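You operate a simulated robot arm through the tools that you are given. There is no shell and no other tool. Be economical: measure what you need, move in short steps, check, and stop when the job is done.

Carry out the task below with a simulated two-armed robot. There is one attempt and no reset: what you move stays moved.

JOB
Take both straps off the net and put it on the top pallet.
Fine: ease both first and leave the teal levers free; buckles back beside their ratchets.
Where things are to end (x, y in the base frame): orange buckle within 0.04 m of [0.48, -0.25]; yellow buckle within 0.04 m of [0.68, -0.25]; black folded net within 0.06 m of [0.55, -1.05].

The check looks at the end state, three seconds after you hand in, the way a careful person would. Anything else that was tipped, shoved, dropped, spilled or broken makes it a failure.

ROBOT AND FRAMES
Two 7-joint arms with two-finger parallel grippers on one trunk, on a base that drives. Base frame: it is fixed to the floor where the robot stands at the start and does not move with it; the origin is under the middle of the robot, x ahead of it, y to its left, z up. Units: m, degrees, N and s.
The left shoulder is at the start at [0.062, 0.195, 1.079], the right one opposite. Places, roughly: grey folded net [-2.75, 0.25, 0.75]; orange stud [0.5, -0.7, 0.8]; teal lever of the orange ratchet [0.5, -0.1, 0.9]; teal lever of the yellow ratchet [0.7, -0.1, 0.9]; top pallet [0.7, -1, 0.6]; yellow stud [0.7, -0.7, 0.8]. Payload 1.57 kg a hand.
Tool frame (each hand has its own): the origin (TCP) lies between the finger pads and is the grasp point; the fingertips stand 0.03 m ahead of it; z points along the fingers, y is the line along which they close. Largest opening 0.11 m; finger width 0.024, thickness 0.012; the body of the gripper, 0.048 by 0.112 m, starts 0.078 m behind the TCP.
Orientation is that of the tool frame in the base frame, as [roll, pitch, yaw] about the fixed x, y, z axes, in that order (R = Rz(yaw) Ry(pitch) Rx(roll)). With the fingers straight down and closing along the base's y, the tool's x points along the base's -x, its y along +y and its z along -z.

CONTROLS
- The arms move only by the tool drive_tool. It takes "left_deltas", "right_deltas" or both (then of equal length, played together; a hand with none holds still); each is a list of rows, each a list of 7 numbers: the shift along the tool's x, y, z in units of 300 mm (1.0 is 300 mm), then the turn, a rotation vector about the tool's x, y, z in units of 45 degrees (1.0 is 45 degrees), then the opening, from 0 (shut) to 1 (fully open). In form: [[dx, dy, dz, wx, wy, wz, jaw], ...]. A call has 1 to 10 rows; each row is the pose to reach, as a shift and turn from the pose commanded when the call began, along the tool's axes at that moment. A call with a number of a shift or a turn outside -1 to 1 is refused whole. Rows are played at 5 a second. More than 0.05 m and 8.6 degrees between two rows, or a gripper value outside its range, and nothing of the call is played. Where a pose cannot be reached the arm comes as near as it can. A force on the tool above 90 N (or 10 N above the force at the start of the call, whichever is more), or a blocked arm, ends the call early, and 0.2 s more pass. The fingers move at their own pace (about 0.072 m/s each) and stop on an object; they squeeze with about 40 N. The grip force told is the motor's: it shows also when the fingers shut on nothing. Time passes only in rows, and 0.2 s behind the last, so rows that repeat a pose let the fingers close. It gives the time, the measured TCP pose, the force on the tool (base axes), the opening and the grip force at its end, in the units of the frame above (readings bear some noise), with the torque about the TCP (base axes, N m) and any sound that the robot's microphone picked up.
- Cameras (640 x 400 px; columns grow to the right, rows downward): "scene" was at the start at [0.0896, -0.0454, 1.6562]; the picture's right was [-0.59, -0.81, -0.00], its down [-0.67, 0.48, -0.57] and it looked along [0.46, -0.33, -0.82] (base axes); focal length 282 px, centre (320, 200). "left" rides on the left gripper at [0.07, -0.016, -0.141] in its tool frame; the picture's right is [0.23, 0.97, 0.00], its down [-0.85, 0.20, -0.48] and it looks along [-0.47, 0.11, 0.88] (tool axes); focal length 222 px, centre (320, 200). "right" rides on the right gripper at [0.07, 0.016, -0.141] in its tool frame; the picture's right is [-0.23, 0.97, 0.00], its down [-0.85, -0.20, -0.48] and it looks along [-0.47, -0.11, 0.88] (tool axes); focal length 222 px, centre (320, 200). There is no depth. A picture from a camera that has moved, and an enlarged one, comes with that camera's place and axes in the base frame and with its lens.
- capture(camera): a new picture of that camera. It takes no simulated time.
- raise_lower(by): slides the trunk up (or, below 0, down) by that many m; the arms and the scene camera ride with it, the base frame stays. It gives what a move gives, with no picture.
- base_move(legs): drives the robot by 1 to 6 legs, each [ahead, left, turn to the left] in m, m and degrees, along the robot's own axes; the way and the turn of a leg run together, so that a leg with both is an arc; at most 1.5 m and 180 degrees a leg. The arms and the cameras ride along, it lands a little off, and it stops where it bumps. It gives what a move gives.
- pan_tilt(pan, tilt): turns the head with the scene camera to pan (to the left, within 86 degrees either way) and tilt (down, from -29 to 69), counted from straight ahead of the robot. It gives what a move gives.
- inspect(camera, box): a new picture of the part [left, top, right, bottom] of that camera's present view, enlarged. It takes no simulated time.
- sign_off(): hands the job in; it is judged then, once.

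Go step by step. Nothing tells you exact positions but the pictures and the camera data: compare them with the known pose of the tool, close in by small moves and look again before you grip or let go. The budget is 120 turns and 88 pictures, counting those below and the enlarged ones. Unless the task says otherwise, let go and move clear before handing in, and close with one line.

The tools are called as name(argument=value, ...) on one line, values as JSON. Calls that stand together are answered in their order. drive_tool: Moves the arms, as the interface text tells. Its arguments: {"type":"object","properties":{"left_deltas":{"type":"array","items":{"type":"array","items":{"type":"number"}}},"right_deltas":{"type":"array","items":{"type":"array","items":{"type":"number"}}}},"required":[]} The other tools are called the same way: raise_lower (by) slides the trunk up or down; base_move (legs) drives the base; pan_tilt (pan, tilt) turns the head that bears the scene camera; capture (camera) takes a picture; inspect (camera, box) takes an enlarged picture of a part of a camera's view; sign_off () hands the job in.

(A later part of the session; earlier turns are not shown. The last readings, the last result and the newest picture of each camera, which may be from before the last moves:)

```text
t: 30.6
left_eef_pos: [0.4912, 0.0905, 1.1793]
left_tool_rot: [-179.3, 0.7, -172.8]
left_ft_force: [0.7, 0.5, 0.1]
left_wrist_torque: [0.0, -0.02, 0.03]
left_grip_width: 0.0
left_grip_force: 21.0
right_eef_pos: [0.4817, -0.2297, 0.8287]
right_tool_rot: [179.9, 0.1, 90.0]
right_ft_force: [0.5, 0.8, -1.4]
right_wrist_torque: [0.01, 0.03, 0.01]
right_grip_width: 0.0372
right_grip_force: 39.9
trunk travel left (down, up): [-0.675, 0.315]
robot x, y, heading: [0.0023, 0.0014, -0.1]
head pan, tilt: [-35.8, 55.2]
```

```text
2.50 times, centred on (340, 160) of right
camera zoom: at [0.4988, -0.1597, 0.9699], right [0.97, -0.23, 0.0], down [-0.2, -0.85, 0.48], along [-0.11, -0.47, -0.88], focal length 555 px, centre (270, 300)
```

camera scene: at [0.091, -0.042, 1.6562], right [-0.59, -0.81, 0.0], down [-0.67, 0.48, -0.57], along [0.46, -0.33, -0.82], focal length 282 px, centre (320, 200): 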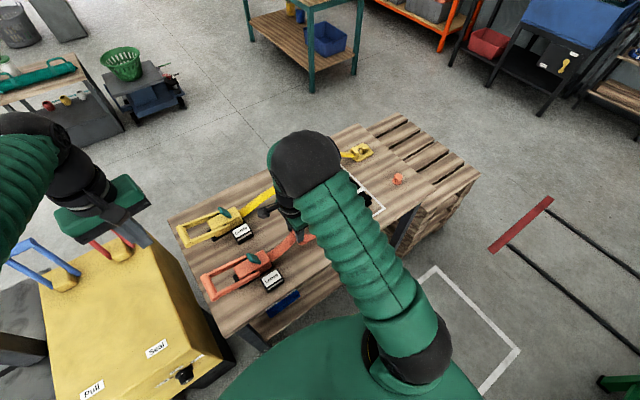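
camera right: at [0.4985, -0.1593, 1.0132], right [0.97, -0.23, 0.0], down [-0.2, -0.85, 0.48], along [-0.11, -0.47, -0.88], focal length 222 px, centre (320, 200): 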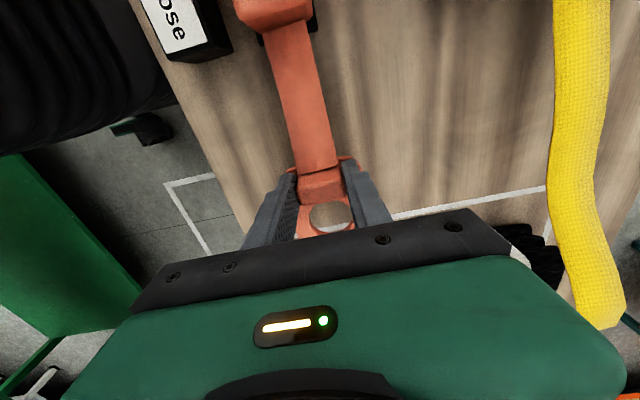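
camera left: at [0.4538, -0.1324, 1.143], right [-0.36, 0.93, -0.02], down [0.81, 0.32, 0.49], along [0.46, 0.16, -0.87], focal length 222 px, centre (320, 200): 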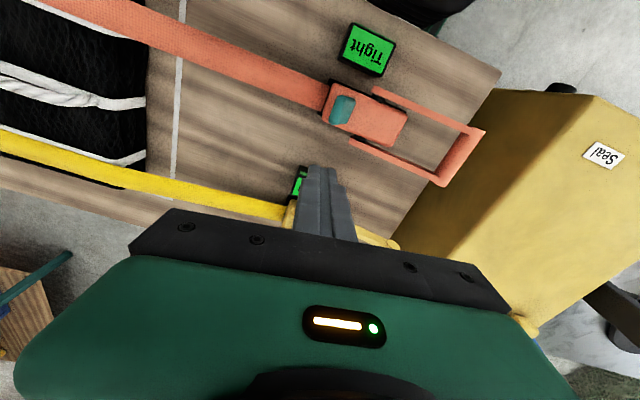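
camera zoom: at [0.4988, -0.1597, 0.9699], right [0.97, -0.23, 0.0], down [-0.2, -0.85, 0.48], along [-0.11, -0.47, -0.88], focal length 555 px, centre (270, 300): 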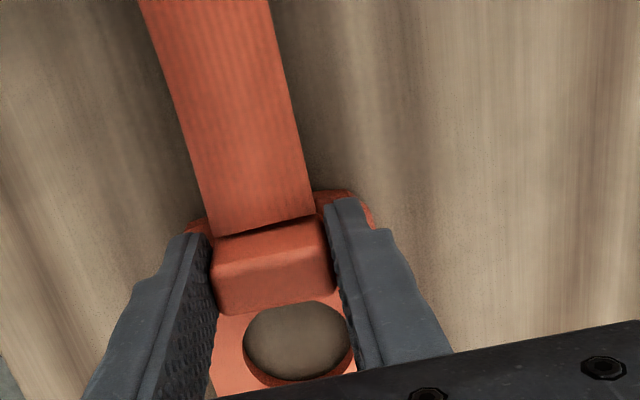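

It's still carrying the full weight, so I'll lower a few more mm until it touches.

drive_tool(right_deltas=[[0, 0, 0.006, 0, 0, 0, 0.1], [0, 0, 0.012, 0, 0, 0, 0.1], [0, 0, 0.015, 0, 0, 0, 0.1], [0, 0, 0.015, 0, 0, 0, 0.1]])

```text
t: 31.6
left_eef_pos: [0.4886, 0.0907, 1.1802]
left_tool_rot: [-179.3, 0.8, -172.7]
left_ft_force: [-0.7, -0.3, 0.0]
left_wrist_torque: [0.01, 0.03, -0.01]
left_grip_width: 0.0001
left_grip_force: 21.4
right_eef_pos: [0.4809, -0.2277, 0.8268]
right_tool_rot: [179.7, 0.2, 89.9]
right_ft_force: [0.9, -3.4, 27.5]
right_wrist_torque: [-0.03, 0.4, -0.03]
right_grip_width: 0.0376
right_grip_force: 40.2
trunk travel left (down, up): [-0.675, 0.315]
robot x, y, heading: [-0.0031, 0.0009, -0.1]
head pan, tilt: [-35.8, 55.2]
```

Contact. I'll ease off slightly, open, and lift away.

drive_tool(right_deltas=[[0, 0, -0.008, 0, 0, 0, 0.1], [0, 0, -0.008, 0, 0, 0, 0.55], [0, 0, -0.008, 0, 0, 0, 0.6], [0, 0, -0.008, 0, 0, 0, 0.6], [0, 0, -0.1, 0, 0, 0, 0.6], [0, 0, -0.25, 0, 0, 0, 0.6], [0, 0, -0.4, 0, 0, 0, 0.6], [0, 0, -0.5, 0, 0, 0, 0.6]])

capture(camera="right")

```text
t: 33.4
left_eef_pos: [0.4906, 0.0894, 1.1803]
left_tool_rot: [-179.3, 0.7, -172.9]
left_ft_force: [-0.2, -0.8, -0.3]
left_wrist_torque: [0.02, -0.01, 0.01]
left_grip_width: 0.0001
left_grip_force: 21.9
right_eef_pos: [0.481, -0.2281, 0.9752]
right_tool_rot: [-179.9, 0.1, 90.0]
right_ft_force: [-0.1, 0.7, 0.0]
right_wrist_torque: [-0.01, -0.01, -0.02]
right_grip_width: 0.0661
right_grip_force: 0.0
trunk travel left (down, up): [-0.675, 0.315]
robot x, y, heading: [0.0035, 0.0018, -0.0]
head pan, tilt: [-35.8, 55.2]
```

```text
54 pictures are left
camera right: at [0.4978, -0.1584, 1.1161], right [0.97, -0.23, 0.0], down [-0.2, -0.85, 0.48], along [-0.11, -0.47, -0.88], focal length 222 px, centre (320, 200)
```

right: 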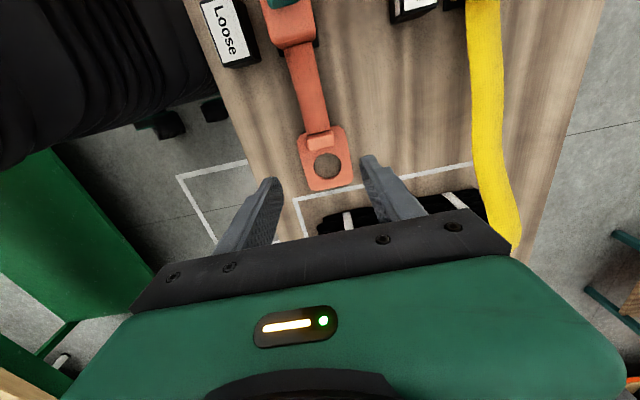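

The orange buckle rests at about (0.483, -0.26). I'll go for the yellow one, whose bar is near (0.682, -0.643).

drive_tool(right_deltas=[[0, 0.07, -0.08, 0, 0, 0, 0.65], [-0.07, 0.14, -0.15, 0, 0, 0, 0.65], [-0.2, 0.2, -0.15, 0, 0, 0, 0.65], [-0.34, 0.27, -0.15, 0, 0, 0, 0.65], [-0.48, 0.33, -0.15, 0, 0, 0, 0.65], [-0.62, 0.4, -0.15, 0, 0, 0, 0.65], [-0.75, 0.47, -0.15, 0, 0, 0, 0.65], [-0.88, 0.53, -0.15, 0, 0, 0, 0.65]])

drive_tool(right_deltas=[[-0.13, 0.05, 0, 0, 0, 0, 0.65], [-0.27, 0.1, 0, 0, 0, 0, 0.65], [-0.4, 0.14, 0, 0, 0, 0, 0.65], [-0.5, 0.14, 0.08, 0, 0, 0, 0.65], [-0.5, 0.14, 0.23, 0, 0, 0, 0.65], [-0.5, 0.14, 0.38, 0, 0, 0, 0.65], [-0.5, 0.14, 0.38, 0, 0, 0, 0.65]])

capture(camera="right")

```text
t: 35.2
left_eef_pos: [0.4895, 0.0862, 1.1815]
left_tool_rot: [-179.5, 0.7, -173.0]
left_ft_force: [0.1, -0.4, 0.0]
left_wrist_torque: [0.05, 0.0, -0.01]
left_grip_width: 0.0
left_grip_force: 21.1
right_eef_pos: [0.6145, -0.4827, 1.0142]
right_tool_rot: [-180.0, -0.2, 89.9]
right_ft_force: [-0.3, -0.1, -0.7]
right_wrist_torque: [0.01, -0.04, -0.02]
right_grip_width: 0.0714
right_grip_force: 0.1
right hand out of reach, approached as far as the arm can: row 8
trunk travel left (down, up): [-0.675, 0.315]
robot x, y, heading: [0.0009, -0.0021, -0.2]
head pan, tilt: [-35.8, 55.2]
```

```text
t: 36.8
left_eef_pos: [0.4899, 0.088, 1.1785]
left_tool_rot: [-179.4, 0.6, -172.9]
left_ft_force: [-0.4, -0.5, -0.2]
left_wrist_torque: [0.0, 0.01, -0.03]
left_grip_width: 0.0
left_grip_force: 21.4
right_eef_pos: [0.5688, -0.5625, 0.9309]
right_tool_rot: [-180.0, -0.1, 90.0]
right_ft_force: [-0.1, -0.3, 0.1]
right_wrist_torque: [0.02, 0.01, -0.02]
right_grip_width: 0.0715
right_grip_force: 0.1
right hand out of reach, approached as far as the arm can: row 1, 2, 3, 4, 5, 6, 7
trunk travel left (down, up): [-0.675, 0.315]
robot x, y, heading: [-0.0005, -0.0032, -0.0]
head pan, tilt: [-35.8, 55.2]
```

```text
53 pictures are left
camera right: at [0.5867, -0.4938, 1.0713], right [0.97, -0.23, 0.0], down [-0.2, -0.85, 0.48], along [-0.11, -0.47, -0.88], focal length 222 px, centre (320, 200)
```

right: 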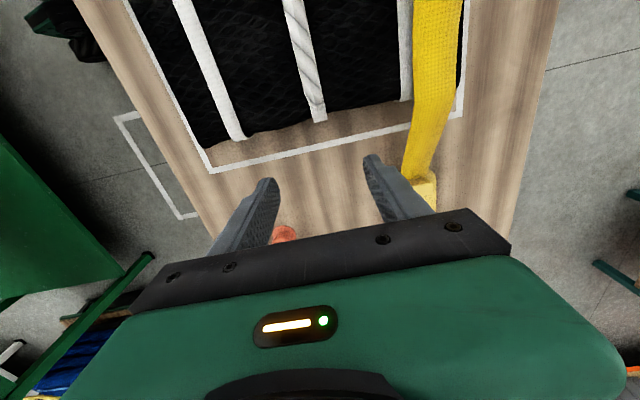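

The yellow buckle is out of reach from here. I'll raise the hand, strafe the base right by 0.35 m, and turn left 25° so the right shoulder serves both ends of the strap.

drive_tool(right_deltas=[[0, 0, -0.15, 0, 0, 0, 0.65], [0, 0, -0.3, 0, 0, 0, 0.65], [0, 0, -0.45, 0, 0, 0, 0.65]])

base_move(legs=[[0, -0.35, 0], [0, 0, 25]])

capture(camera="right")

capture(camera="scene")

```text
t: 37.6
left_eef_pos: [0.4913, 0.0898, 1.1797]
left_tool_rot: [-179.3, 0.7, -172.8]
left_ft_force: [0.1, -0.2, 0.1]
left_wrist_torque: [-0.01, -0.04, -0.02]
left_grip_width: 0.0
left_grip_force: 21.1
right_eef_pos: [0.5554, -0.551, 1.0665]
right_tool_rot: [-179.7, 0.0, 89.9]
right_ft_force: [-0.6, 0.5, 0.2]
right_wrist_torque: [-0.01, -0.03, -0.03]
right_grip_width: 0.0714
right_grip_force: 0.1
right hand out of reach, approached as far as the arm can: row 2, 3
trunk travel left (down, up): [-0.675, 0.315]
robot x, y, heading: [-0.005, 0.0013, 0.1]
head pan, tilt: [-35.8, 55.2]
```

```text
t: 41.1
left_eef_pos: [0.4086, -0.0626, 1.1792]
left_tool_rot: [-179.5, 0.7, -147.7]
left_ft_force: [0.5, 0.1, -0.2]
left_wrist_torque: [0.04, -0.02, 0.03]
left_grip_width: 0.0
left_grip_force: 21.4
right_eef_pos: [0.7397, -0.614, 1.0645]
right_tool_rot: [-179.9, -0.2, 115.1]
right_ft_force: [0.8, 0.7, -0.6]
right_wrist_torque: [0.01, -0.02, 0.03]
right_grip_width: 0.0712
right_grip_force: 0.0
trunk travel left (down, up): [-0.675, 0.315]
robot x, y, heading: [-0.0003, -0.3455, 25.0]
head pan, tilt: [-35.8, 55.2]
```

```text
52 pictures are left
camera right: at [0.727, -0.5435, 1.2051], right [0.98, 0.21, 0.0], down [0.18, -0.86, 0.48], along [0.1, -0.47, -0.88], focal length 222 px, centre (320, 200)
```

right: 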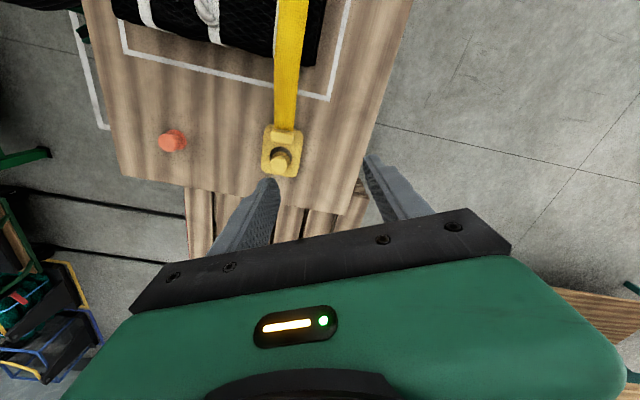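

```text
51 pictures are left
camera scene: at [0.1039, -0.3542, 1.656], right [-0.19, -0.98, 0.0], down [-0.81, 0.15, -0.57], along [0.56, -0.1, -0.82], focal length 282 px, centre (320, 200)
```

scene: 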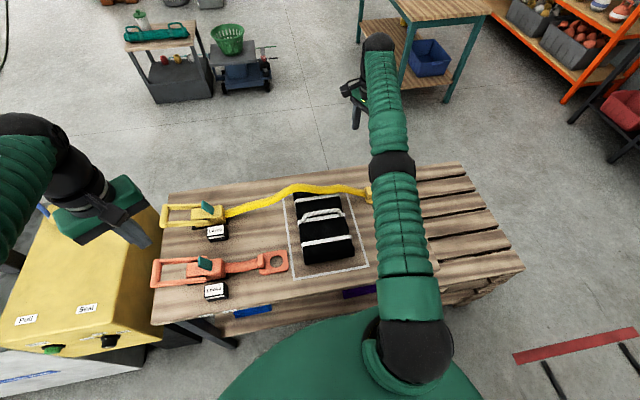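

The yellow bar is at about (0.681, -0.640). I'll rotate back to yaw 90 and descend above it.

drive_tool(right_deltas=[[0, -0.08, 0, 0, 0, 0.18, 0.65], [0, -0.15, 0.03, 0, 0, 0.36, 0.65], [0, -0.216, 0.1, 0, 0, 0.54, 0.65], [0, -0.216, 0.24, 0, 0, 0.556, 0.65], [0, -0.216, 0.38, 0, 0, 0.556, 0.65], [0, -0.216, 0.52, 0, 0, 0.556, 0.65], [0, -0.216, 0.548, 0, 0, 0.556, 0.65]])

capture(camera="right")

```text
t: 42.7
left_eef_pos: [0.4029, -0.0603, 1.1802]
left_tool_rot: [-179.3, 0.8, -147.7]
left_ft_force: [-0.4, -0.4, -0.4]
left_wrist_torque: [0.03, -0.03, 0.0]
left_grip_width: 0.0
left_grip_force: 20.8
right_eef_pos: [0.7421, -0.6553, 0.9001]
right_tool_rot: [-180.0, -0.1, 90.1]
right_ft_force: [1.4, 0.1, 0.4]
right_wrist_torque: [-0.05, -0.02, 0.01]
right_grip_width: 0.0715
right_grip_force: 0.1
right hand out of reach, approached as far as the arm can: row 1, 2, 3, 4, 5, 6, 7
trunk travel left (down, up): [-0.675, 0.315]
robot x, y, heading: [0.0047, -0.35, 25.2]
head pan, tilt: [-35.8, 55.2]
```

```text
50 pictures are left
camera right: at [0.7602, -0.5871, 1.0416], right [0.97, -0.23, 0.0], down [-0.2, -0.86, 0.48], along [-0.11, -0.47, -0.88], focal length 222 px, centre (320, 200)
```

right: 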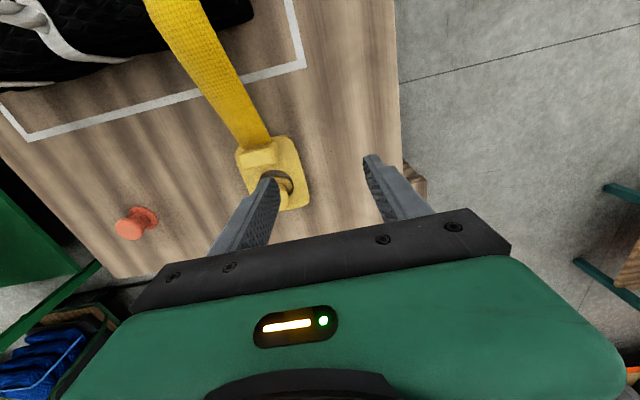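

The commanded pose had stayed ahead of the measured one. By my reckoning I need (-0.149, +0.026) from the command, so I'll move and check the reading.

drive_tool(right_deltas=[[0.02, -0.13, 0, 0, 0, 0, 0.65], [0.05, -0.26, 0, 0, 0, 0, 0.65], [0.087, -0.38, 0, 0, 0, 0, 0.65], [0.087, -0.497, 0, 0, 0, 0, 0.65], [0.087, -0.497, 0, 0, 0, 0, 0.65]])

capture(camera="right")

```text
t: 43.9
left_eef_pos: [0.405, -0.0601, 1.1812]
left_tool_rot: [-179.3, 0.9, -147.7]
left_ft_force: [0.7, 0.2, -0.1]
left_wrist_torque: [0.03, -0.01, 0.0]
left_grip_width: 0.0002
left_grip_force: 21.2
right_eef_pos: [0.7419, -0.6565, 0.901]
right_tool_rot: [-179.9, 0.0, 90.1]
right_ft_force: [0.2, -0.1, 0.3]
right_wrist_torque: [-0.01, 0.02, 0.03]
right_grip_width: 0.0717
right_grip_force: 0.1
right hand out of reach, approached as far as the arm can: row 1, 2, 3, 4, 5
trunk travel left (down, up): [-0.675, 0.315]
robot x, y, heading: [0.0003, -0.3474, 25.4]
head pan, tilt: [-35.8, 55.2]
```

```text
49 pictures are left
camera right: at [0.7598, -0.5865, 1.042], right [0.97, -0.23, 0.0], down [-0.2, -0.86, 0.48], along [-0.11, -0.47, -0.88], focal length 222 px, centre (320, 200)
```

right: 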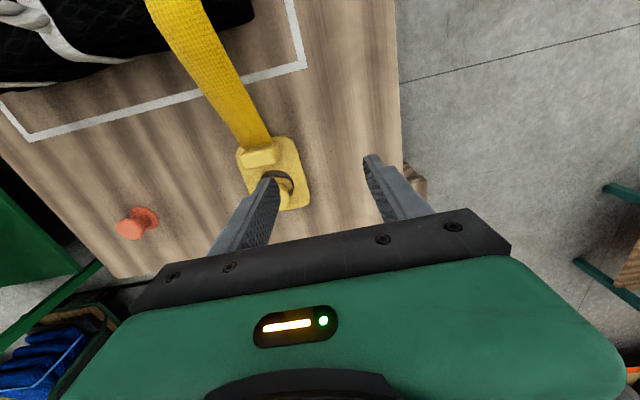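

The hand did not move. The command may still be outside reach, so I'll step inward and up a bit and watch the reading.

drive_tool(right_deltas=[[0, -0.1, -0.05, 0, 0, 0, 0.65], [0, -0.2, -0.1, 0, 0, 0, 0.65], [0, -0.3, -0.1, 0, 0, 0, 0.65], [0, -0.3, -0.1, 0, 0, 0, 0.65]])

```text
t: 44.9
left_eef_pos: [0.4039, -0.0594, 1.1797]
left_tool_rot: [-179.3, 0.7, -147.7]
left_ft_force: [-1.0, -0.6, 0.4]
left_wrist_torque: [0.02, -0.03, -0.01]
left_grip_width: 0.0
left_grip_force: 21.5
right_eef_pos: [0.7359, -0.6781, 0.928]
right_tool_rot: [-179.9, 0.0, 90.1]
right_ft_force: [0.0, 0.2, -0.3]
right_wrist_torque: [-0.03, 0.02, 0.06]
right_grip_width: 0.0713
right_grip_force: 0.0
right hand out of reach, approached as far as the arm can: row 1, 2, 3, 4
trunk travel left (down, up): [-0.675, 0.315]
robot x, y, heading: [-0.0017, -0.3491, 25.0]
head pan, tilt: [-35.8, 55.2]
```

The angle change tells me the command is still about 0.1 m beyond reach. I'll keep stepping inward until it tracks.

drive_tool(right_deltas=[[0, -0.1, 0, 0, 0, 0, 0.65], [0, -0.2, 0, 0, 0, 0, 0.65], [0, -0.3, 0, 0, 0, 0, 0.65], [0, -0.3, 0, 0, 0, 0, 0.65]])

```text
t: 45.9
left_eef_pos: [0.4047, -0.0586, 1.1791]
left_tool_rot: [-179.3, 0.8, -147.7]
left_ft_force: [0.5, 1.1, -1.0]
left_wrist_torque: [-0.01, -0.02, 0.01]
left_grip_width: 0.0001
left_grip_force: 20.9
right_eef_pos: [0.7303, -0.6997, 0.9248]
right_tool_rot: [-179.8, 0.0, 90.1]
right_ft_force: [-0.4, -0.3, 0.4]
right_wrist_torque: [0.03, 0.01, -0.02]
right_grip_width: 0.0713
right_grip_force: 0.0
right hand out of reach, approached as far as the arm can: row 1, 2, 3, 4
trunk travel left (down, up): [-0.675, 0.315]
robot x, y, heading: [0.0014, -0.3462, 25.3]
head pan, tilt: [-35.8, 55.2]
```

Still beyond: I now estimate the command at (0.83, -0.73). I'll move (-0.15, +0.08).

drive_tool(right_deltas=[[0.08, -0.1, 0, 0, 0, 0, 0.65], [0.16, -0.2, 0, 0, 0, 0, 0.65], [0.26, -0.3, 0, 0, 0, 0, 0.65], [0.26, -0.43, 0, 0, 0, 0, 0.65], [0.26, -0.5, 0, 0, 0, 0, 0.65], [0.26, -0.5, 0, 0, 0, 0, 0.65]])

```text
t: 47.3
left_eef_pos: [0.4042, -0.0585, 1.1802]
left_tool_rot: [-179.4, 0.7, -147.7]
left_ft_force: [0.1, -0.3, 0.3]
left_wrist_torque: [-0.03, -0.01, 0.0]
left_grip_width: 0.0
left_grip_force: 21.2
right_eef_pos: [0.7447, -0.6487, 0.9219]
right_tool_rot: [-179.9, 0.0, 90.1]
right_ft_force: [-0.6, 0.4, 0.8]
right_wrist_torque: [0.02, 0.0, 0.04]
right_grip_width: 0.0716
right_grip_force: 0.0
right hand out of reach, approached as far as the arm can: row 1, 2, 3, 4, 5, 6
trunk travel left (down, up): [-0.675, 0.315]
robot x, y, heading: [0.0039, -0.3481, 25.0]
head pan, tilt: [-35.8, 55.2]
```

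The arm seems stuck straight near a singularity. I'll command a sizable upward and +y move to see how it responds.

drive_tool(right_deltas=[[0.1, 0, -0.1, 0, 0, 0, 0.65], [0.2, 0, -0.2, 0, 0, 0, 0.65], [0.3, 0, -0.3, 0, 0, 0, 0.65], [0.4, 0, -0.4, 0, 0, 0, 0.65], [0.5, 0, -0.5, 0, 0, 0, 0.65], [0.5, 0, -0.5, 0, 0, 0, 0.65]])

capture(camera="scene")

```text
t: 48.7
left_eef_pos: [0.4035, -0.0591, 1.1801]
left_tool_rot: [-179.4, 0.8, -147.8]
left_ft_force: [0.6, -0.1, -0.9]
left_wrist_torque: [-0.01, -0.02, 0.01]
left_grip_width: 0.0001
left_grip_force: 20.7
right_eef_pos: [0.7462, -0.499, 1.0745]
right_tool_rot: [-179.8, 0.3, 90.1]
right_ft_force: [-0.1, -0.9, -0.8]
right_wrist_torque: [0.0, -0.03, -0.03]
right_grip_width: 0.0718
right_grip_force: 0.0
right hand out of reach, approached as far as the arm can: row 1, 2, 3, 4
trunk travel left (down, up): [-0.675, 0.315]
robot x, y, heading: [-0.0017, -0.3492, 25.0]
head pan, tilt: [-35.8, 55.2]
```

```text
48 pictures are left
camera scene: at [0.1015, -0.3492, 1.6562], right [-0.19, -0.98, 0.0], down [-0.81, 0.15, -0.57], along [0.56, -0.11, -0.82], focal length 282 px, centre (320, 200)
```

scene: 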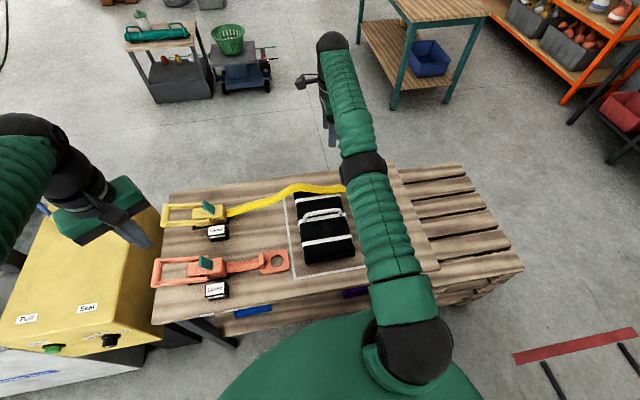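

Now it tracks at (0.746, -0.499, 1.074). I'll move inward first, then over the yellow bar.

drive_tool(right_deltas=[[0, -0.11, 0, 0, 0, 0, 0.65], [0, -0.217, 0, 0, 0, 0, 0.65], [-0.12, -0.217, 0.07, 0, 0, 0, 0.65], [-0.24, -0.217, 0.14, 0, 0, 0, 0.65], [-0.36, -0.217, 0.22, 0, 0, 0, 0.65], [-0.473, -0.217, 0.32, 0, 0, 0, 0.65], [-0.473, -0.217, 0.46, 0, 0, 0, 0.65], [-0.473, -0.217, 0.57, 0, 0, 0, 0.65], [-0.473, -0.217, 0.57, 0, 0, 0, 0.65]])

capture(camera="right")

```text
t: 50.7
left_eef_pos: [0.4032, -0.0582, 1.1805]
left_tool_rot: [-179.2, 0.8, -147.7]
left_ft_force: [0.2, -0.8, -0.3]
left_wrist_torque: [0.02, -0.02, -0.01]
left_grip_width: 0.0
left_grip_force: 21.5
right_eef_pos: [0.7408, -0.6569, 0.8994]
right_tool_rot: [-179.9, 0.0, 90.0]
right_ft_force: [-0.5, 0.4, -0.6]
right_wrist_torque: [0.04, 0.02, -0.01]
right_grip_width: 0.0716
right_grip_force: 0.0
right hand out of reach, approached as far as the arm can: row 1, 2, 3, 4, 5, 6, 7, 8, 9
trunk travel left (down, up): [-0.675, 0.315]
robot x, y, heading: [-0.0006, -0.3494, 25.0]
head pan, tilt: [-35.8, 55.2]
```

```text
47 pictures are left
camera right: at [0.7588, -0.5882, 1.0403], right [0.97, -0.23, 0.0], down [-0.2, -0.86, 0.48], along [-0.11, -0.47, -0.88], focal length 222 px, centre (320, 200)
```

right: 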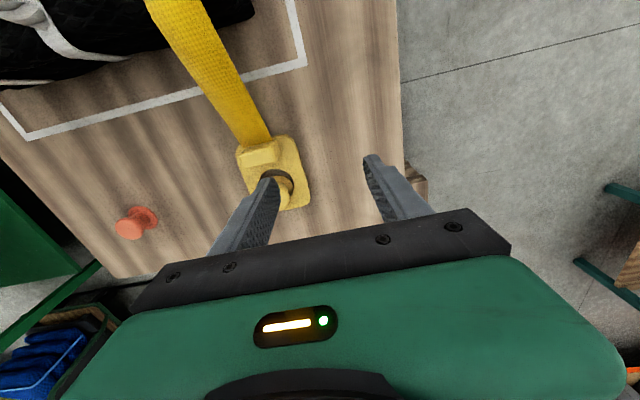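

The arm is stuck near straight: inward commands give no motion, and the command resets to the measured pose. I'll try going high with a strong inward component to unlock the elbow.

drive_tool(right_deltas=[[0, 0, -0.15, 0, 0, 0, 0.65], [0, -0.07, -0.28, 0, 0, 0, 0.65], [0, -0.14, -0.41, 0, 0, 0, 0.65], [0, -0.21, -0.54, 0, 0, 0, 0.65], [0, -0.28, -0.67, 0, 0, 0, 0.65], [0, -0.35, -0.8, 0, 0, 0, 0.65], [0, -0.45, -0.9, 0, 0, 0, 0.65], [0, -0.57, -1, 0, 0, 0, 0.65], [0, -0.72, -1, 0, 0, 0, 0.65], [0, -0.86, -1, 0, 0, 0, 0.65]])

```text
t: 52.9
left_eef_pos: [0.4019, -0.0599, 1.1807]
left_tool_rot: [-179.4, 0.8, -147.6]
left_ft_force: [0.7, 0.3, 0.9]
left_wrist_torque: [0.02, -0.05, -0.02]
left_grip_width: 0.0
left_grip_force: 21.6
right_eef_pos: [0.6475, -0.7343, 1.2102]
right_tool_rot: [180.0, 0.0, 90.1]
right_ft_force: [-0.3, 0.6, 0.3]
right_wrist_torque: [0.0, 0.01, 0.02]
right_grip_width: 0.0715
right_grip_force: 0.1
right hand out of reach, approached as far as the arm can: row 2, 3, 4, 5, 6, 7, 8, 9, 10
trunk travel left (down, up): [-0.675, 0.315]
robot x, y, heading: [0.0, -0.3493, 25.2]
head pan, tilt: [-35.8, 55.2]
```

The elbow bends outward, up and to the right, so the hand should go left and down to unlock it. I'll try a chord in that direction.

drive_tool(right_deltas=[[0.12, -0.04, 0.05, 0, 0, 0, 0.65], [0.24, -0.08, 0.1, 0, 0, 0, 0.65], [0.36, -0.12, 0.15, 0, 0, 0, 0.65], [0.48, -0.16, 0.2, 0, 0, 0, 0.65], [0.6, -0.2, 0.25, 0, 0, 0, 0.65], [0.72, -0.24, 0.3, 0, 0, 0, 0.65], [0.84, -0.28, 0.35, 0, 0, 0, 0.65], [0.96, -0.32, 0.4, 0, 0, 0, 0.65], [1.0, -0.36, 0.45, 0, 0, 0, 0.65], [1.0, -0.4, 0.45, 0, 0, 0, 0.65]])

```text
t: 55.1
left_eef_pos: [0.4046, -0.0594, 1.1797]
left_tool_rot: [-179.4, 0.8, -147.7]
left_ft_force: [0.3, 0.1, 0.3]
left_wrist_torque: [-0.05, -0.01, 0.0]
left_grip_width: 0.0
left_grip_force: 21.2
right_eef_pos: [0.7257, -0.4226, 1.134]
right_tool_rot: [180.0, 0.1, 90.1]
right_ft_force: [0.0, 0.1, 0.3]
right_wrist_torque: [-0.02, 0.04, 0.01]
right_grip_width: 0.0717
right_grip_force: 0.1
right hand out of reach, approached as far as the arm can: row 1, 2, 3, 4, 5, 6, 7, 8, 9, 10
trunk travel left (down, up): [-0.675, 0.315]
robot x, y, heading: [-0.0018, -0.3497, 25.3]
head pan, tilt: [-35.8, 55.2]
```

The radius is unchanged. I'll look at the arm's posture before trying anything else.

capture(camera="scene")

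capture(camera="left")

```text
46 pictures are left
camera scene: at [0.1023, -0.3497, 1.6561], right [-0.19, -0.98, 0.0], down [-0.81, 0.15, -0.57], along [0.56, -0.11, -0.82], focal length 282 px, centre (320, 200)
```

scene: 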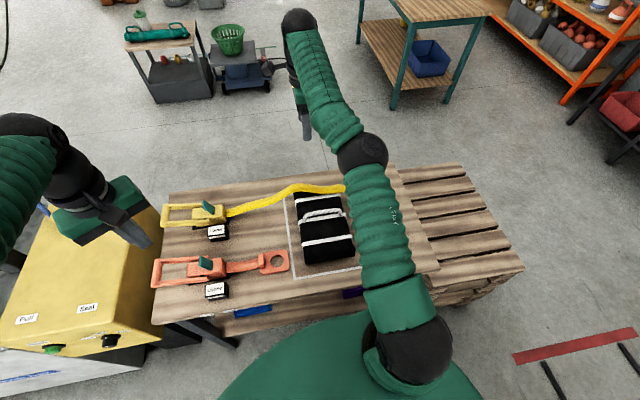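

```text
45 pictures are left
camera left: at [0.3526, -0.1105, 1.3217], right [-0.71, 0.7, -0.02], down [0.61, 0.63, 0.49], along [0.35, 0.34, -0.87], focal length 222 px, centre (320, 200)
```

left: 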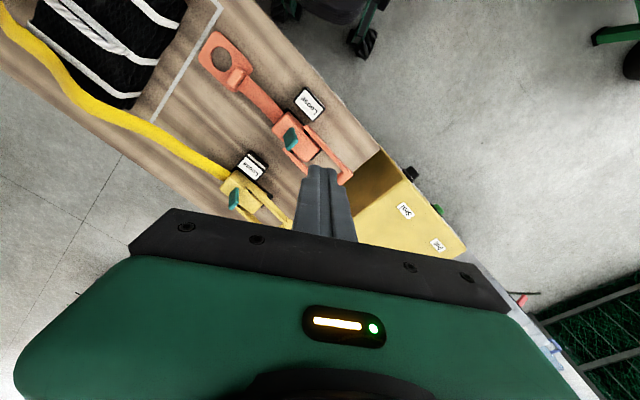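

The elbow looks slightly bent. I'll test a pure small inward command, held for several rows.

drive_tool(right_deltas=[[0, -0.1, 0, 0, 0, 0, 0.65], [0, -0.2, 0, 0, 0, 0, 0.65], [0, -0.3, 0, 0, 0, 0, 0.65], [0, -0.4, 0, 0, 0, 0, 0.65], [0, -0.5, 0, 0, 0, 0, 0.65], [0, -0.6, 0, 0, 0, 0, 0.65], [0, -0.7, 0, 0, 0, 0, 0.65], [0, -0.8, 0, 0, 0, 0, 0.65], [0, -0.9, 0, 0, 0, 0, 0.65], [0, -0.9, 0, 0, 0, 0, 0.65]])

```text
t: 57.3
left_eef_pos: [0.4047, -0.0592, 1.1803]
left_tool_rot: [-179.3, 0.7, -147.6]
left_ft_force: [-0.6, 0.9, -0.8]
left_wrist_torque: [0.0, 0.0, -0.01]
left_grip_width: 0.0001
left_grip_force: 21.3
right_eef_pos: [0.6974, -0.3999, 1.1917]
right_tool_rot: [-179.9, 0.2, 90.1]
right_ft_force: [-0.3, -0.5, 0.7]
right_wrist_torque: [0.01, -0.03, 0.01]
right_grip_width: 0.0718
right_grip_force: 0.2
right hand out of reach, approached as far as the arm can: row 1, 2, 3, 4, 5, 6, 7, 8, 9, 10
trunk travel left (down, up): [-0.675, 0.315]
robot x, y, heading: [0.0018, -0.3494, 25.2]
head pan, tilt: [-35.8, 55.2]
```

It's still sliding on a sphere of constant radius. I'll make one more attempt: turn the wrist back 45° while commanding inward.

drive_tool(right_deltas=[[0, -0.1, 0, 0, 0, -0.18, 0.65], [0, -0.2, 0, 0, 0, -0.36, 0.65], [0, -0.3, 0, 0, 0, -0.54, 0.65], [0, -0.4, 0, 0, 0, -0.72, 0.65], [0, -0.4, 0, 0, 0, -0.9, 0.65], [0, -0.4, 0, 0, 0, -1.0, 0.65]])

drive_tool(right_deltas=[[0, 0, 0, 0, 0, -0.18, 0.65], [-0.05, -0.05, 0, 0, 0, -0.36, 0.65], [-0.1, -0.1, 0, 0, 0, -0.54, 0.65], [-0.15, -0.15, 0, 0, 0, -0.72, 0.65], [-0.2, -0.2, 0, 0, 0, -0.9, 0.65], [-0.25, -0.25, 0, 0, 0, -1.0, 0.65]])

```text
t: 58.7
left_eef_pos: [0.4046, -0.059, 1.1804]
left_tool_rot: [-179.3, 0.8, -147.7]
left_ft_force: [0.7, 0.2, 0.1]
left_wrist_torque: [0.03, 0.0, -0.04]
left_grip_width: 0.0
left_grip_force: 20.9
right_eef_pos: [0.6876, -0.3786, 1.2036]
right_tool_rot: [-179.9, 0.1, 135.1]
right_ft_force: [-0.3, -0.2, 0.0]
right_wrist_torque: [0.02, 0.01, -0.01]
right_grip_width: 0.0714
right_grip_force: 0.0
right hand out of reach, approached as far as the arm can: row 1, 2, 3, 4, 5, 6
trunk travel left (down, up): [-0.675, 0.315]
robot x, y, heading: [0.0001, -0.3502, 25.2]
head pan, tilt: [-35.8, 55.2]
```

```text
t: 60.1
left_eef_pos: [0.4037, -0.06, 1.1802]
left_tool_rot: [-179.3, 0.8, -147.7]
left_ft_force: [-0.4, -0.3, 0.1]
left_wrist_torque: [0.02, -0.01, 0.01]
left_grip_width: 0.0
left_grip_force: 20.6
right_eef_pos: [0.7003, -0.4863, 1.2065]
right_tool_rot: [180.0, -0.1, -179.7]
right_ft_force: [0.4, -0.4, 0.5]
right_wrist_torque: [0.0, 0.04, 0.01]
right_grip_width: 0.0717
right_grip_force: 0.1
right hand out of reach, approached as far as the arm can: row 2, 3, 4, 5, 6
trunk travel left (down, up): [-0.675, 0.315]
robot x, y, heading: [0.0008, -0.3475, 25.3]
head pan, tilt: [-35.8, 55.2]
```

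The right elbow stays locked straight, so I'll park that arm high and forward and work with the healthy left arm. I'll be careful never to command the left arm out of reach.

drive_tool(right_deltas=[[0.1, -0.06, -0.09, 0, 0, 0, 0.3], [0.2, -0.12, -0.18, 0, 0, 0, 0.2], [0.3, -0.18, -0.27, 0, 0, 0, 0.1], [0.4, -0.24, -0.36, 0, 0, 0, 0], [0.5, -0.3, -0.45, 0, 0, 0, 0], [0.6, -0.36, -0.54, 0, 0, 0, 0], [0.7, -0.42, -0.63, 0, 0, 0, 0], [0.8, -0.48, -0.72, 0, 0, 0, 0], [0.9, -0.54, -0.8, 0, 0, 0, 0], [1.0, -0.6, -0.88, 0, 0, 0, 0]])

capture(camera="scene")

```text
t: 62.3
left_eef_pos: [0.4035, -0.0572, 1.1802]
left_tool_rot: [-179.2, 0.9, -147.7]
left_ft_force: [-0.3, -0.1, 1.0]
left_wrist_torque: [-0.01, -0.01, 0.0]
left_grip_width: 0.0
left_grip_force: 21.6
right_eef_pos: [0.3968, -0.6555, 1.4117]
right_tool_rot: [-179.7, 0.1, -179.8]
right_ft_force: [-0.5, 1.2, 0.3]
right_wrist_torque: [-0.01, 0.03, 0.02]
right_grip_width: 0.0
right_grip_force: 20.7
right hand out of reach, approached as far as the arm can: row 1, 8, 9, 10
trunk travel left (down, up): [-0.675, 0.315]
robot x, y, heading: [-0.0019, -0.3453, 25.3]
head pan, tilt: [-35.8, 55.2]
```

```text
44 pictures are left
camera scene: at [0.0979, -0.3475, 1.6564], right [-0.19, -0.98, 0.0], down [-0.81, 0.15, -0.57], along [0.56, -0.11, -0.82], focal length 282 px, centre (320, 200)
```

scene: 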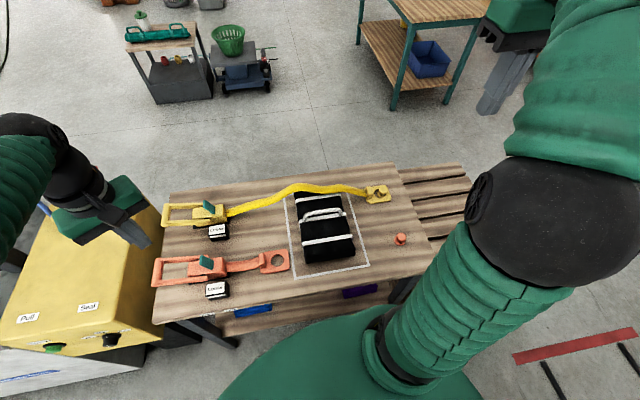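

The elbow unlocked: it's bent and tracking again, so I'll go on with the right arm. I'll come down and out gently while rotating toward yaw 90.

drive_tool(right_deltas=[[-0.03, 0, 0.1, 0, 0, 0.1, 0.65], [-0.06, 0, 0.2, 0, 0, 0.2, 0.65], [-0.1, 0.01, 0.3, 0, 0, 0.3, 0.65], [-0.14, 0.02, 0.4, 0, 0, 0.4, 0.65], [-0.18, 0.03, 0.5, 0, 0, 0.5, 0.65], [-0.22, 0.03, 0.6, 0, 0, 0.6, 0.65], [-0.26, 0.04, 0.7, 0, 0, 0.7, 0.65], [-0.3, 0.05, 0.8, 0, 0, 0.8, 0.65], [-0.35, 0.05, 0.9, 0, 0, 0.9, 0.65], [-0.4, 0.05, 1.0, 0, 0, 1.0, 0.65]])

```text
t: 64.5
left_eef_pos: [0.406, -0.0585, 1.1806]
left_tool_rot: [-179.3, 0.7, -147.7]
left_ft_force: [0.5, -0.5, -0.1]
left_wrist_torque: [0.03, 0.03, 0.01]
left_grip_width: 0.0001
left_grip_force: 21.3
right_eef_pos: [0.5193, -0.6436, 1.1105]
right_tool_rot: [-179.9, 0.0, 135.0]
right_ft_force: [1.3, 0.1, -1.2]
right_wrist_torque: [-0.05, -0.04, 0.01]
right_grip_width: 0.0717
right_grip_force: 0.0
trunk travel left (down, up): [-0.675, 0.315]
robot x, y, heading: [-0.0015, -0.3472, 24.8]
head pan, tilt: [-35.8, 55.2]
```

Tracking is good. Now over the bar with yaw 90.

drive_tool(right_deltas=[[-0.06, 0.06, 0.05, 0, 0, 0.16, 0.65], [-0.12, 0.125, 0.1, 0, 0, 0.32, 0.65], [-0.18, 0.19, 0.17, 0, 0, 0.48, 0.65], [-0.25, 0.26, 0.25, 0, 0, 0.64, 0.65], [-0.32, 0.33, 0.33, 0, 0, 0.8, 0.65], [-0.375, 0.389, 0.42, 0, 0, 0.95, 0.65], [-0.375, 0.389, 0.53, 0, 0, 1.0, 0.65], [-0.375, 0.389, 0.67, 0, 0, 1.0, 0.65], [-0.375, 0.389, 0.7, 0, 0, 1.0, 0.65], [-0.375, 0.389, 0.7, 0, 0, 1.0, 0.65]])

capture(camera="right")

```text
t: 66.7
left_eef_pos: [0.4036, -0.0583, 1.1803]
left_tool_rot: [-179.3, 0.8, -147.7]
left_ft_force: [0.0, -0.7, -0.6]
left_wrist_torque: [-0.01, -0.04, -0.03]
left_grip_width: 0.0
left_grip_force: 21.9
right_eef_pos: [0.6807, -0.6397, 0.9037]
right_tool_rot: [-180.0, 0.0, 90.1]
right_ft_force: [0.1, 0.9, 0.4]
right_wrist_torque: [0.0, 0.02, 0.0]
right_grip_width: 0.0715
right_grip_force: 0.0
trunk travel left (down, up): [-0.675, 0.315]
robot x, y, heading: [0.001, -0.351, 25.5]
head pan, tilt: [-35.8, 55.2]
```

```text
43 pictures are left
camera right: at [0.6972, -0.5708, 1.0437], right [0.97, -0.23, 0.0], down [-0.2, -0.85, 0.48], along [-0.11, -0.47, -0.88], focal length 222 px, centre (320, 200)
```

right: 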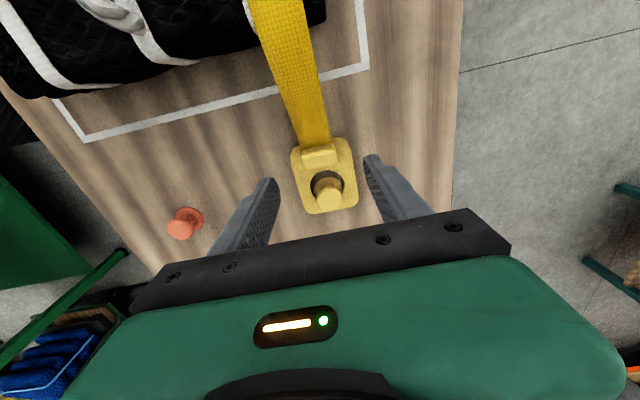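

Aligned. I'll descend, close and check.

drive_tool(right_deltas=[[-0.01, 0, 0.1, 0, 0, 0, 0.65], [-0.01, 0, 0.2, 0, 0, 0, 0.65], [-0.01, 0, 0.256, 0, 0, 0, 0.65], [-0.01, 0, 0.256, 0, 0, 0, 0.5], [-0.01, 0, 0.256, 0, 0, 0, 0.1], [-0.01, 0, 0.256, 0, 0, 0, 0.1], [-0.01, 0, 0.256, 0, 0, 0, 0.1]])

inspect(camera="right", box=[220, 80, 460, 240])

```text
t: 68.3
left_eef_pos: [0.4047, -0.059, 1.1808]
left_tool_rot: [-179.2, 0.7, -147.7]
left_ft_force: [-0.4, -0.5, -0.5]
left_wrist_torque: [-0.01, 0.01, -0.01]
left_grip_width: 0.0001
left_grip_force: 21.6
right_eef_pos: [0.6799, -0.6435, 0.8252]
right_tool_rot: [180.0, 0.0, 90.1]
right_ft_force: [-0.5, 0.0, 0.6]
right_wrist_torque: [0.02, -0.04, -0.02]
right_grip_width: 0.037
right_grip_force: 40.5
trunk travel left (down, up): [-0.675, 0.315]
robot x, y, heading: [0.0008, -0.349, 25.1]
head pan, tilt: [-35.8, 55.2]
```

```text
2.50 times, centred on (340, 160) of right
camera zoom: at [0.6971, -0.5742, 0.9665], right [0.97, -0.23, 0.0], down [-0.2, -0.85, 0.48], along [-0.11, -0.47, -0.88], focal length 555 px, centre (270, 300)
```

zoom: 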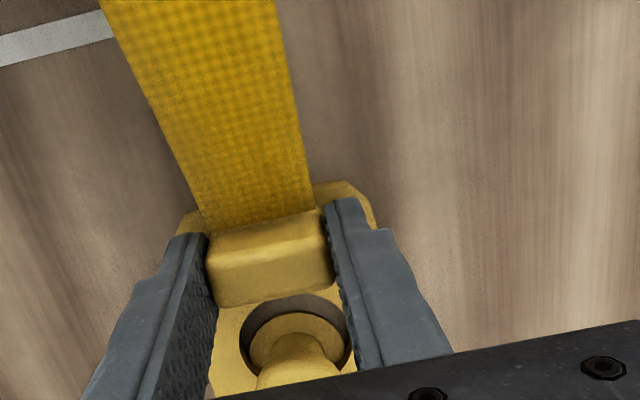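

Gripped. I'll lift it off the stud the same way, keeping within reach.

drive_tool(right_deltas=[[-0.013, 0, 0, 0, 0, 0, 0.1], [-0.025, 0, -0.01, 0, 0, 0, 0.1], [-0.025, 0, -0.05, 0, 0, 0, 0.1], [-0.025, 0, -0.1, 0, 0, 0, 0.1], [-0.025, 0, -0.2, 0, 0, 0, 0.1], [-0.025, 0, -0.33, 0, 0, 0, 0.1], [-0.025, -0.05, -0.46, 0, 0, 0, 0.1]])

drive_tool(right_deltas=[[0.13, 0, 0, 0, 0, 0, 0.1], [0.26, 0, 0, 0, 0, 0, 0.1], [0.39, 0, 0, 0, 0, 0, 0.1], [0.52, 0, 0, 0, 0, 0, 0.1], [0.65, 0, 0, 0, 0, 0, 0.1], [0.78, 0, 0, 0, 0, 0, 0.1], [0.9, 0, 0, 0, 0, 0, 0.1], [1.0, 0, 0, 0, 0, 0, 0.1]])

capture(camera="right")

```text
t: 69.9
left_eef_pos: [0.4026, -0.0589, 1.1805]
left_tool_rot: [-179.2, 0.9, -147.7]
left_ft_force: [-0.9, 0.3, -0.5]
left_wrist_torque: [0.01, -0.01, 0.03]
left_grip_width: 0.0
left_grip_force: 20.7
right_eef_pos: [0.6628, -0.6501, 0.9651]
right_tool_rot: [-179.9, 0.1, 90.2]
right_ft_force: [-0.1, -0.2, -2.2]
right_wrist_torque: [0.05, -0.03, 0.02]
right_grip_width: 0.0371
right_grip_force: 40.2
trunk travel left (down, up): [-0.675, 0.315]
robot x, y, heading: [-0.0039, -0.348, 25.2]
head pan, tilt: [-35.8, 55.2]
```

```text
t: 71.7
left_eef_pos: [0.4042, -0.0582, 1.1798]
left_tool_rot: [-179.2, 0.6, -147.7]
left_ft_force: [0.2, -0.4, 0.2]
left_wrist_torque: [-0.02, -0.01, 0.04]
left_grip_width: 0.0001
left_grip_force: 21.6
right_eef_pos: [0.6649, -0.3486, 0.9635]
right_tool_rot: [-180.0, 0.1, 90.0]
right_ft_force: [0.6, 0.4, -2.3]
right_wrist_torque: [0.0, 0.02, 0.04]
right_grip_width: 0.0373
right_grip_force: 40.1
trunk travel left (down, up): [-0.675, 0.315]
robot x, y, heading: [0.0029, -0.3495, 25.1]
head pan, tilt: [-35.8, 55.2]
```

```text
41 pictures are left
camera right: at [0.6823, -0.2793, 1.1037], right [0.97, -0.23, 0.0], down [-0.2, -0.85, 0.48], along [-0.11, -0.47, -0.88], focal length 222 px, centre (320, 200)
```

right: 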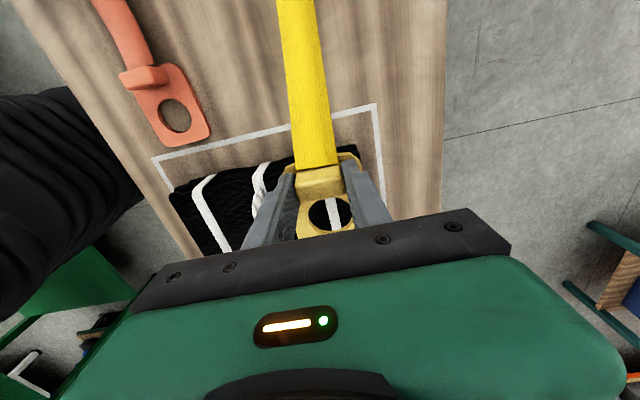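

Next I'll carry it to (0.675, -0.238) and lower it to just above the table.

drive_tool(right_deltas=[[0.12, 0.01, 0, 0, 0, 0, 0.1], [0.25, 0.02, 0, 0, 0, 0, 0.1], [0.37, 0.03, 0.05, 0, 0, 0, 0.1], [0.37, 0.033, 0.17, 0, 0, 0, 0.1], [0.37, 0.033, 0.29, 0, 0, 0, 0.1], [0.37, 0.033, 0.39, 0, 0, 0, 0.1], [0.37, 0.033, 0.44, 0, 0, 0, 0.1], [0.37, 0.033, 0.44, 0, 0, 0, 0.1]])

```text
t: 73.5
left_eef_pos: [0.404, -0.0583, 1.1804]
left_tool_rot: [-179.3, 0.9, -147.7]
left_ft_force: [0.6, -0.2, 0.6]
left_wrist_torque: [0.0, 0.0, 0.01]
left_grip_width: 0.0
left_grip_force: 21.0
right_eef_pos: [0.6756, -0.2388, 0.8323]
right_tool_rot: [180.0, 0.1, 90.1]
right_ft_force: [-0.5, -0.5, -1.5]
right_wrist_torque: [0.04, -0.03, -0.05]
right_grip_width: 0.0372
right_grip_force: 39.8
trunk travel left (down, up): [-0.675, 0.315]
robot x, y, heading: [-0.0012, -0.3474, 25.2]
head pan, tilt: [-35.8, 55.2]
```

It still hangs free, and the grip height was z 0.825, so I'll lower the last 7 mm gently.

drive_tool(right_deltas=[[0, 0, 0.008, 0, 0, 0, 0.1], [0, 0, 0.015, 0, 0, 0, 0.1], [0, 0, 0.021, 0, 0, 0, 0.1], [0, 0, 0.024, 0, 0, 0, 0.1]])

```text
t: 74.5
left_eef_pos: [0.4037, -0.058, 1.1802]
left_tool_rot: [-179.2, 0.9, -147.8]
left_ft_force: [-0.9, 0.1, -0.1]
left_wrist_torque: [-0.04, 0.0, 0.01]
left_grip_width: 0.0
left_grip_force: 20.9
right_eef_pos: [0.6753, -0.2382, 0.8248]
right_tool_rot: [180.0, 0.1, 90.2]
right_ft_force: [2.4, 0.7, 2.4]
right_wrist_torque: [-0.02, 0.05, 0.01]
right_grip_width: 0.0373
right_grip_force: 40.0
trunk travel left (down, up): [-0.675, 0.315]
robot x, y, heading: [0.0001, -0.3501, 25.2]
head pan, tilt: [-35.8, 55.2]
```

Light contact. I'll release and lift, staying inward.

drive_tool(right_deltas=[[0, 0, 0, 0, 0, 0, 0.4], [0, 0, 0, 0, 0, 0, 0.65], [0, 0, 0, 0, 0, 0, 0.65], [0, 0, -0.1, 0, 0, 0, 0.65], [0, 0, -0.22, 0, 0, 0, 0.65], [-0.05, -0.05, -0.36, 0, 0, 0, 0.65], [-0.1, -0.12, -0.48, 0, 0, 0, 0.65], [-0.18, -0.2, -0.58, 0, 0, 0, 0.65]])

capture(camera="right")

capture(camera="scene")

```text
t: 76.3
left_eef_pos: [0.4017, -0.0588, 1.1804]
left_tool_rot: [-179.3, 1.0, -147.7]
left_ft_force: [-0.3, -0.3, 0.6]
left_wrist_torque: [0.0, -0.03, 0.01]
left_grip_width: 0.0
left_grip_force: 21.6
right_eef_pos: [0.6126, -0.2928, 0.9994]
right_tool_rot: [-179.9, 0.1, 90.2]
right_ft_force: [-0.1, 1.0, 0.1]
right_wrist_torque: [0.04, -0.01, 0.04]
right_grip_width: 0.0717
right_grip_force: 0.0
trunk travel left (down, up): [-0.675, 0.315]
robot x, y, heading: [-0.001, -0.3454, 25.1]
head pan, tilt: [-35.8, 55.2]
```

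```text
40 pictures are left
camera right: at [0.6292, -0.2235, 1.1408], right [0.97, -0.22, 0.0], down [-0.2, -0.86, 0.48], along [-0.11, -0.47, -0.88], focal length 222 px, centre (320, 200)
```

right: 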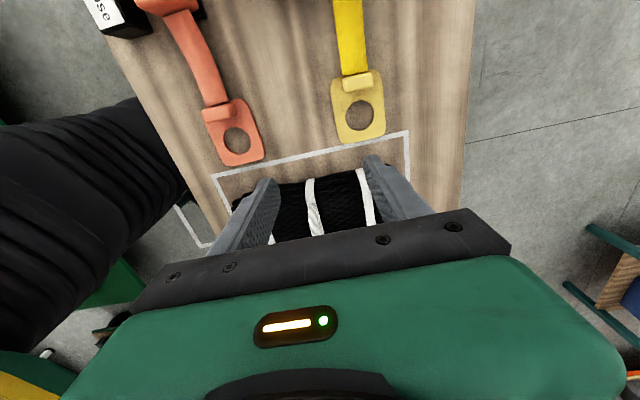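

```text
39 pictures are left
camera scene: at [0.0983, -0.3495, 1.6563], right [-0.19, -0.98, 0.0], down [-0.81, 0.15, -0.57], along [0.56, -0.11, -0.82], focal length 282 px, centre (320, 200)
```

scene: 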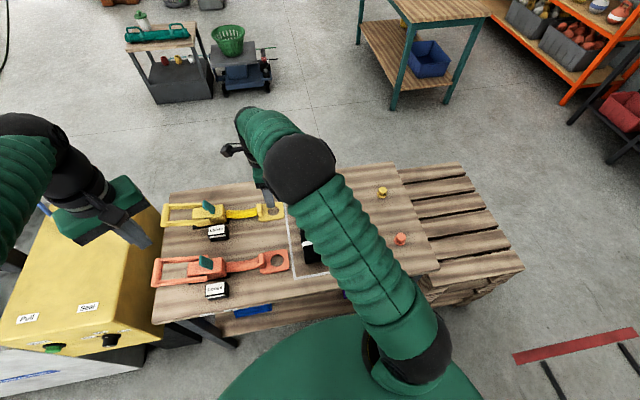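

The yellow bar is at (0.672, -0.239) but its plate centre is near y -0.275, so I'll regrip and shift it about 2 cm to +y for margin.

drive_tool(right_deltas=[[0.09, 0.1, 0.05, 0, 0, 0, 0.65], [0.18, 0.2, 0.1, 0, 0, 0, 0.65], [0.18, 0.205, 0.24, 0, 0, 0, 0.65], [0.18, 0.205, 0.38, 0, 0, 0, 0.65], [0.18, 0.205, 0.5, 0, 0, 0, 0.65], [0.18, 0.205, 0.575, 0, 0, 0, 0.65], [0.18, 0.205, 0.575, 0, 0, 0, 0.3], [0.18, 0.205, 0.575, 0, 0, 0, 0.1], [0.18, 0.205, 0.575, 0, 0, 0, 0.1], [0.18, 0.205, 0.575, 0, 0, 0, 0.1]])

inspect(camera="right", box=[220, 80, 460, 240])

```text
t: 78.5
left_eef_pos: [0.4034, -0.0577, 1.1803]
left_tool_rot: [-179.3, 0.8, -147.7]
left_ft_force: [-0.8, 0.1, -0.6]
left_wrist_torque: [-0.03, 0.0, 0.01]
left_grip_width: 0.0
left_grip_force: 21.5
right_eef_pos: [0.677, -0.24, 0.8257]
right_tool_rot: [-179.9, 0.2, 90.0]
right_ft_force: [-0.2, -0.1, -0.5]
right_wrist_torque: [0.05, -0.02, -0.01]
right_grip_width: 0.0371
right_grip_force: 40.5
trunk travel left (down, up): [-0.675, 0.315]
robot x, y, heading: [0.0005, -0.3469, 25.1]
head pan, tilt: [-35.8, 55.2]
```

```text
2.50 times, centred on (340, 160) of right
camera zoom: at [0.6945, -0.1703, 0.9662], right [0.97, -0.23, 0.0], down [-0.2, -0.85, 0.48], along [-0.11, -0.47, -0.88], focal length 555 px, centre (270, 300)
```

zoom: 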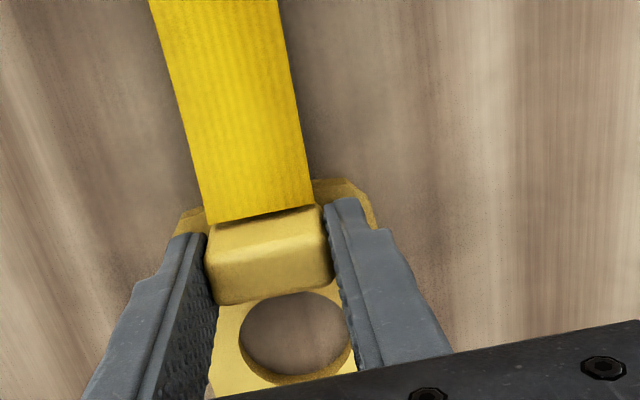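

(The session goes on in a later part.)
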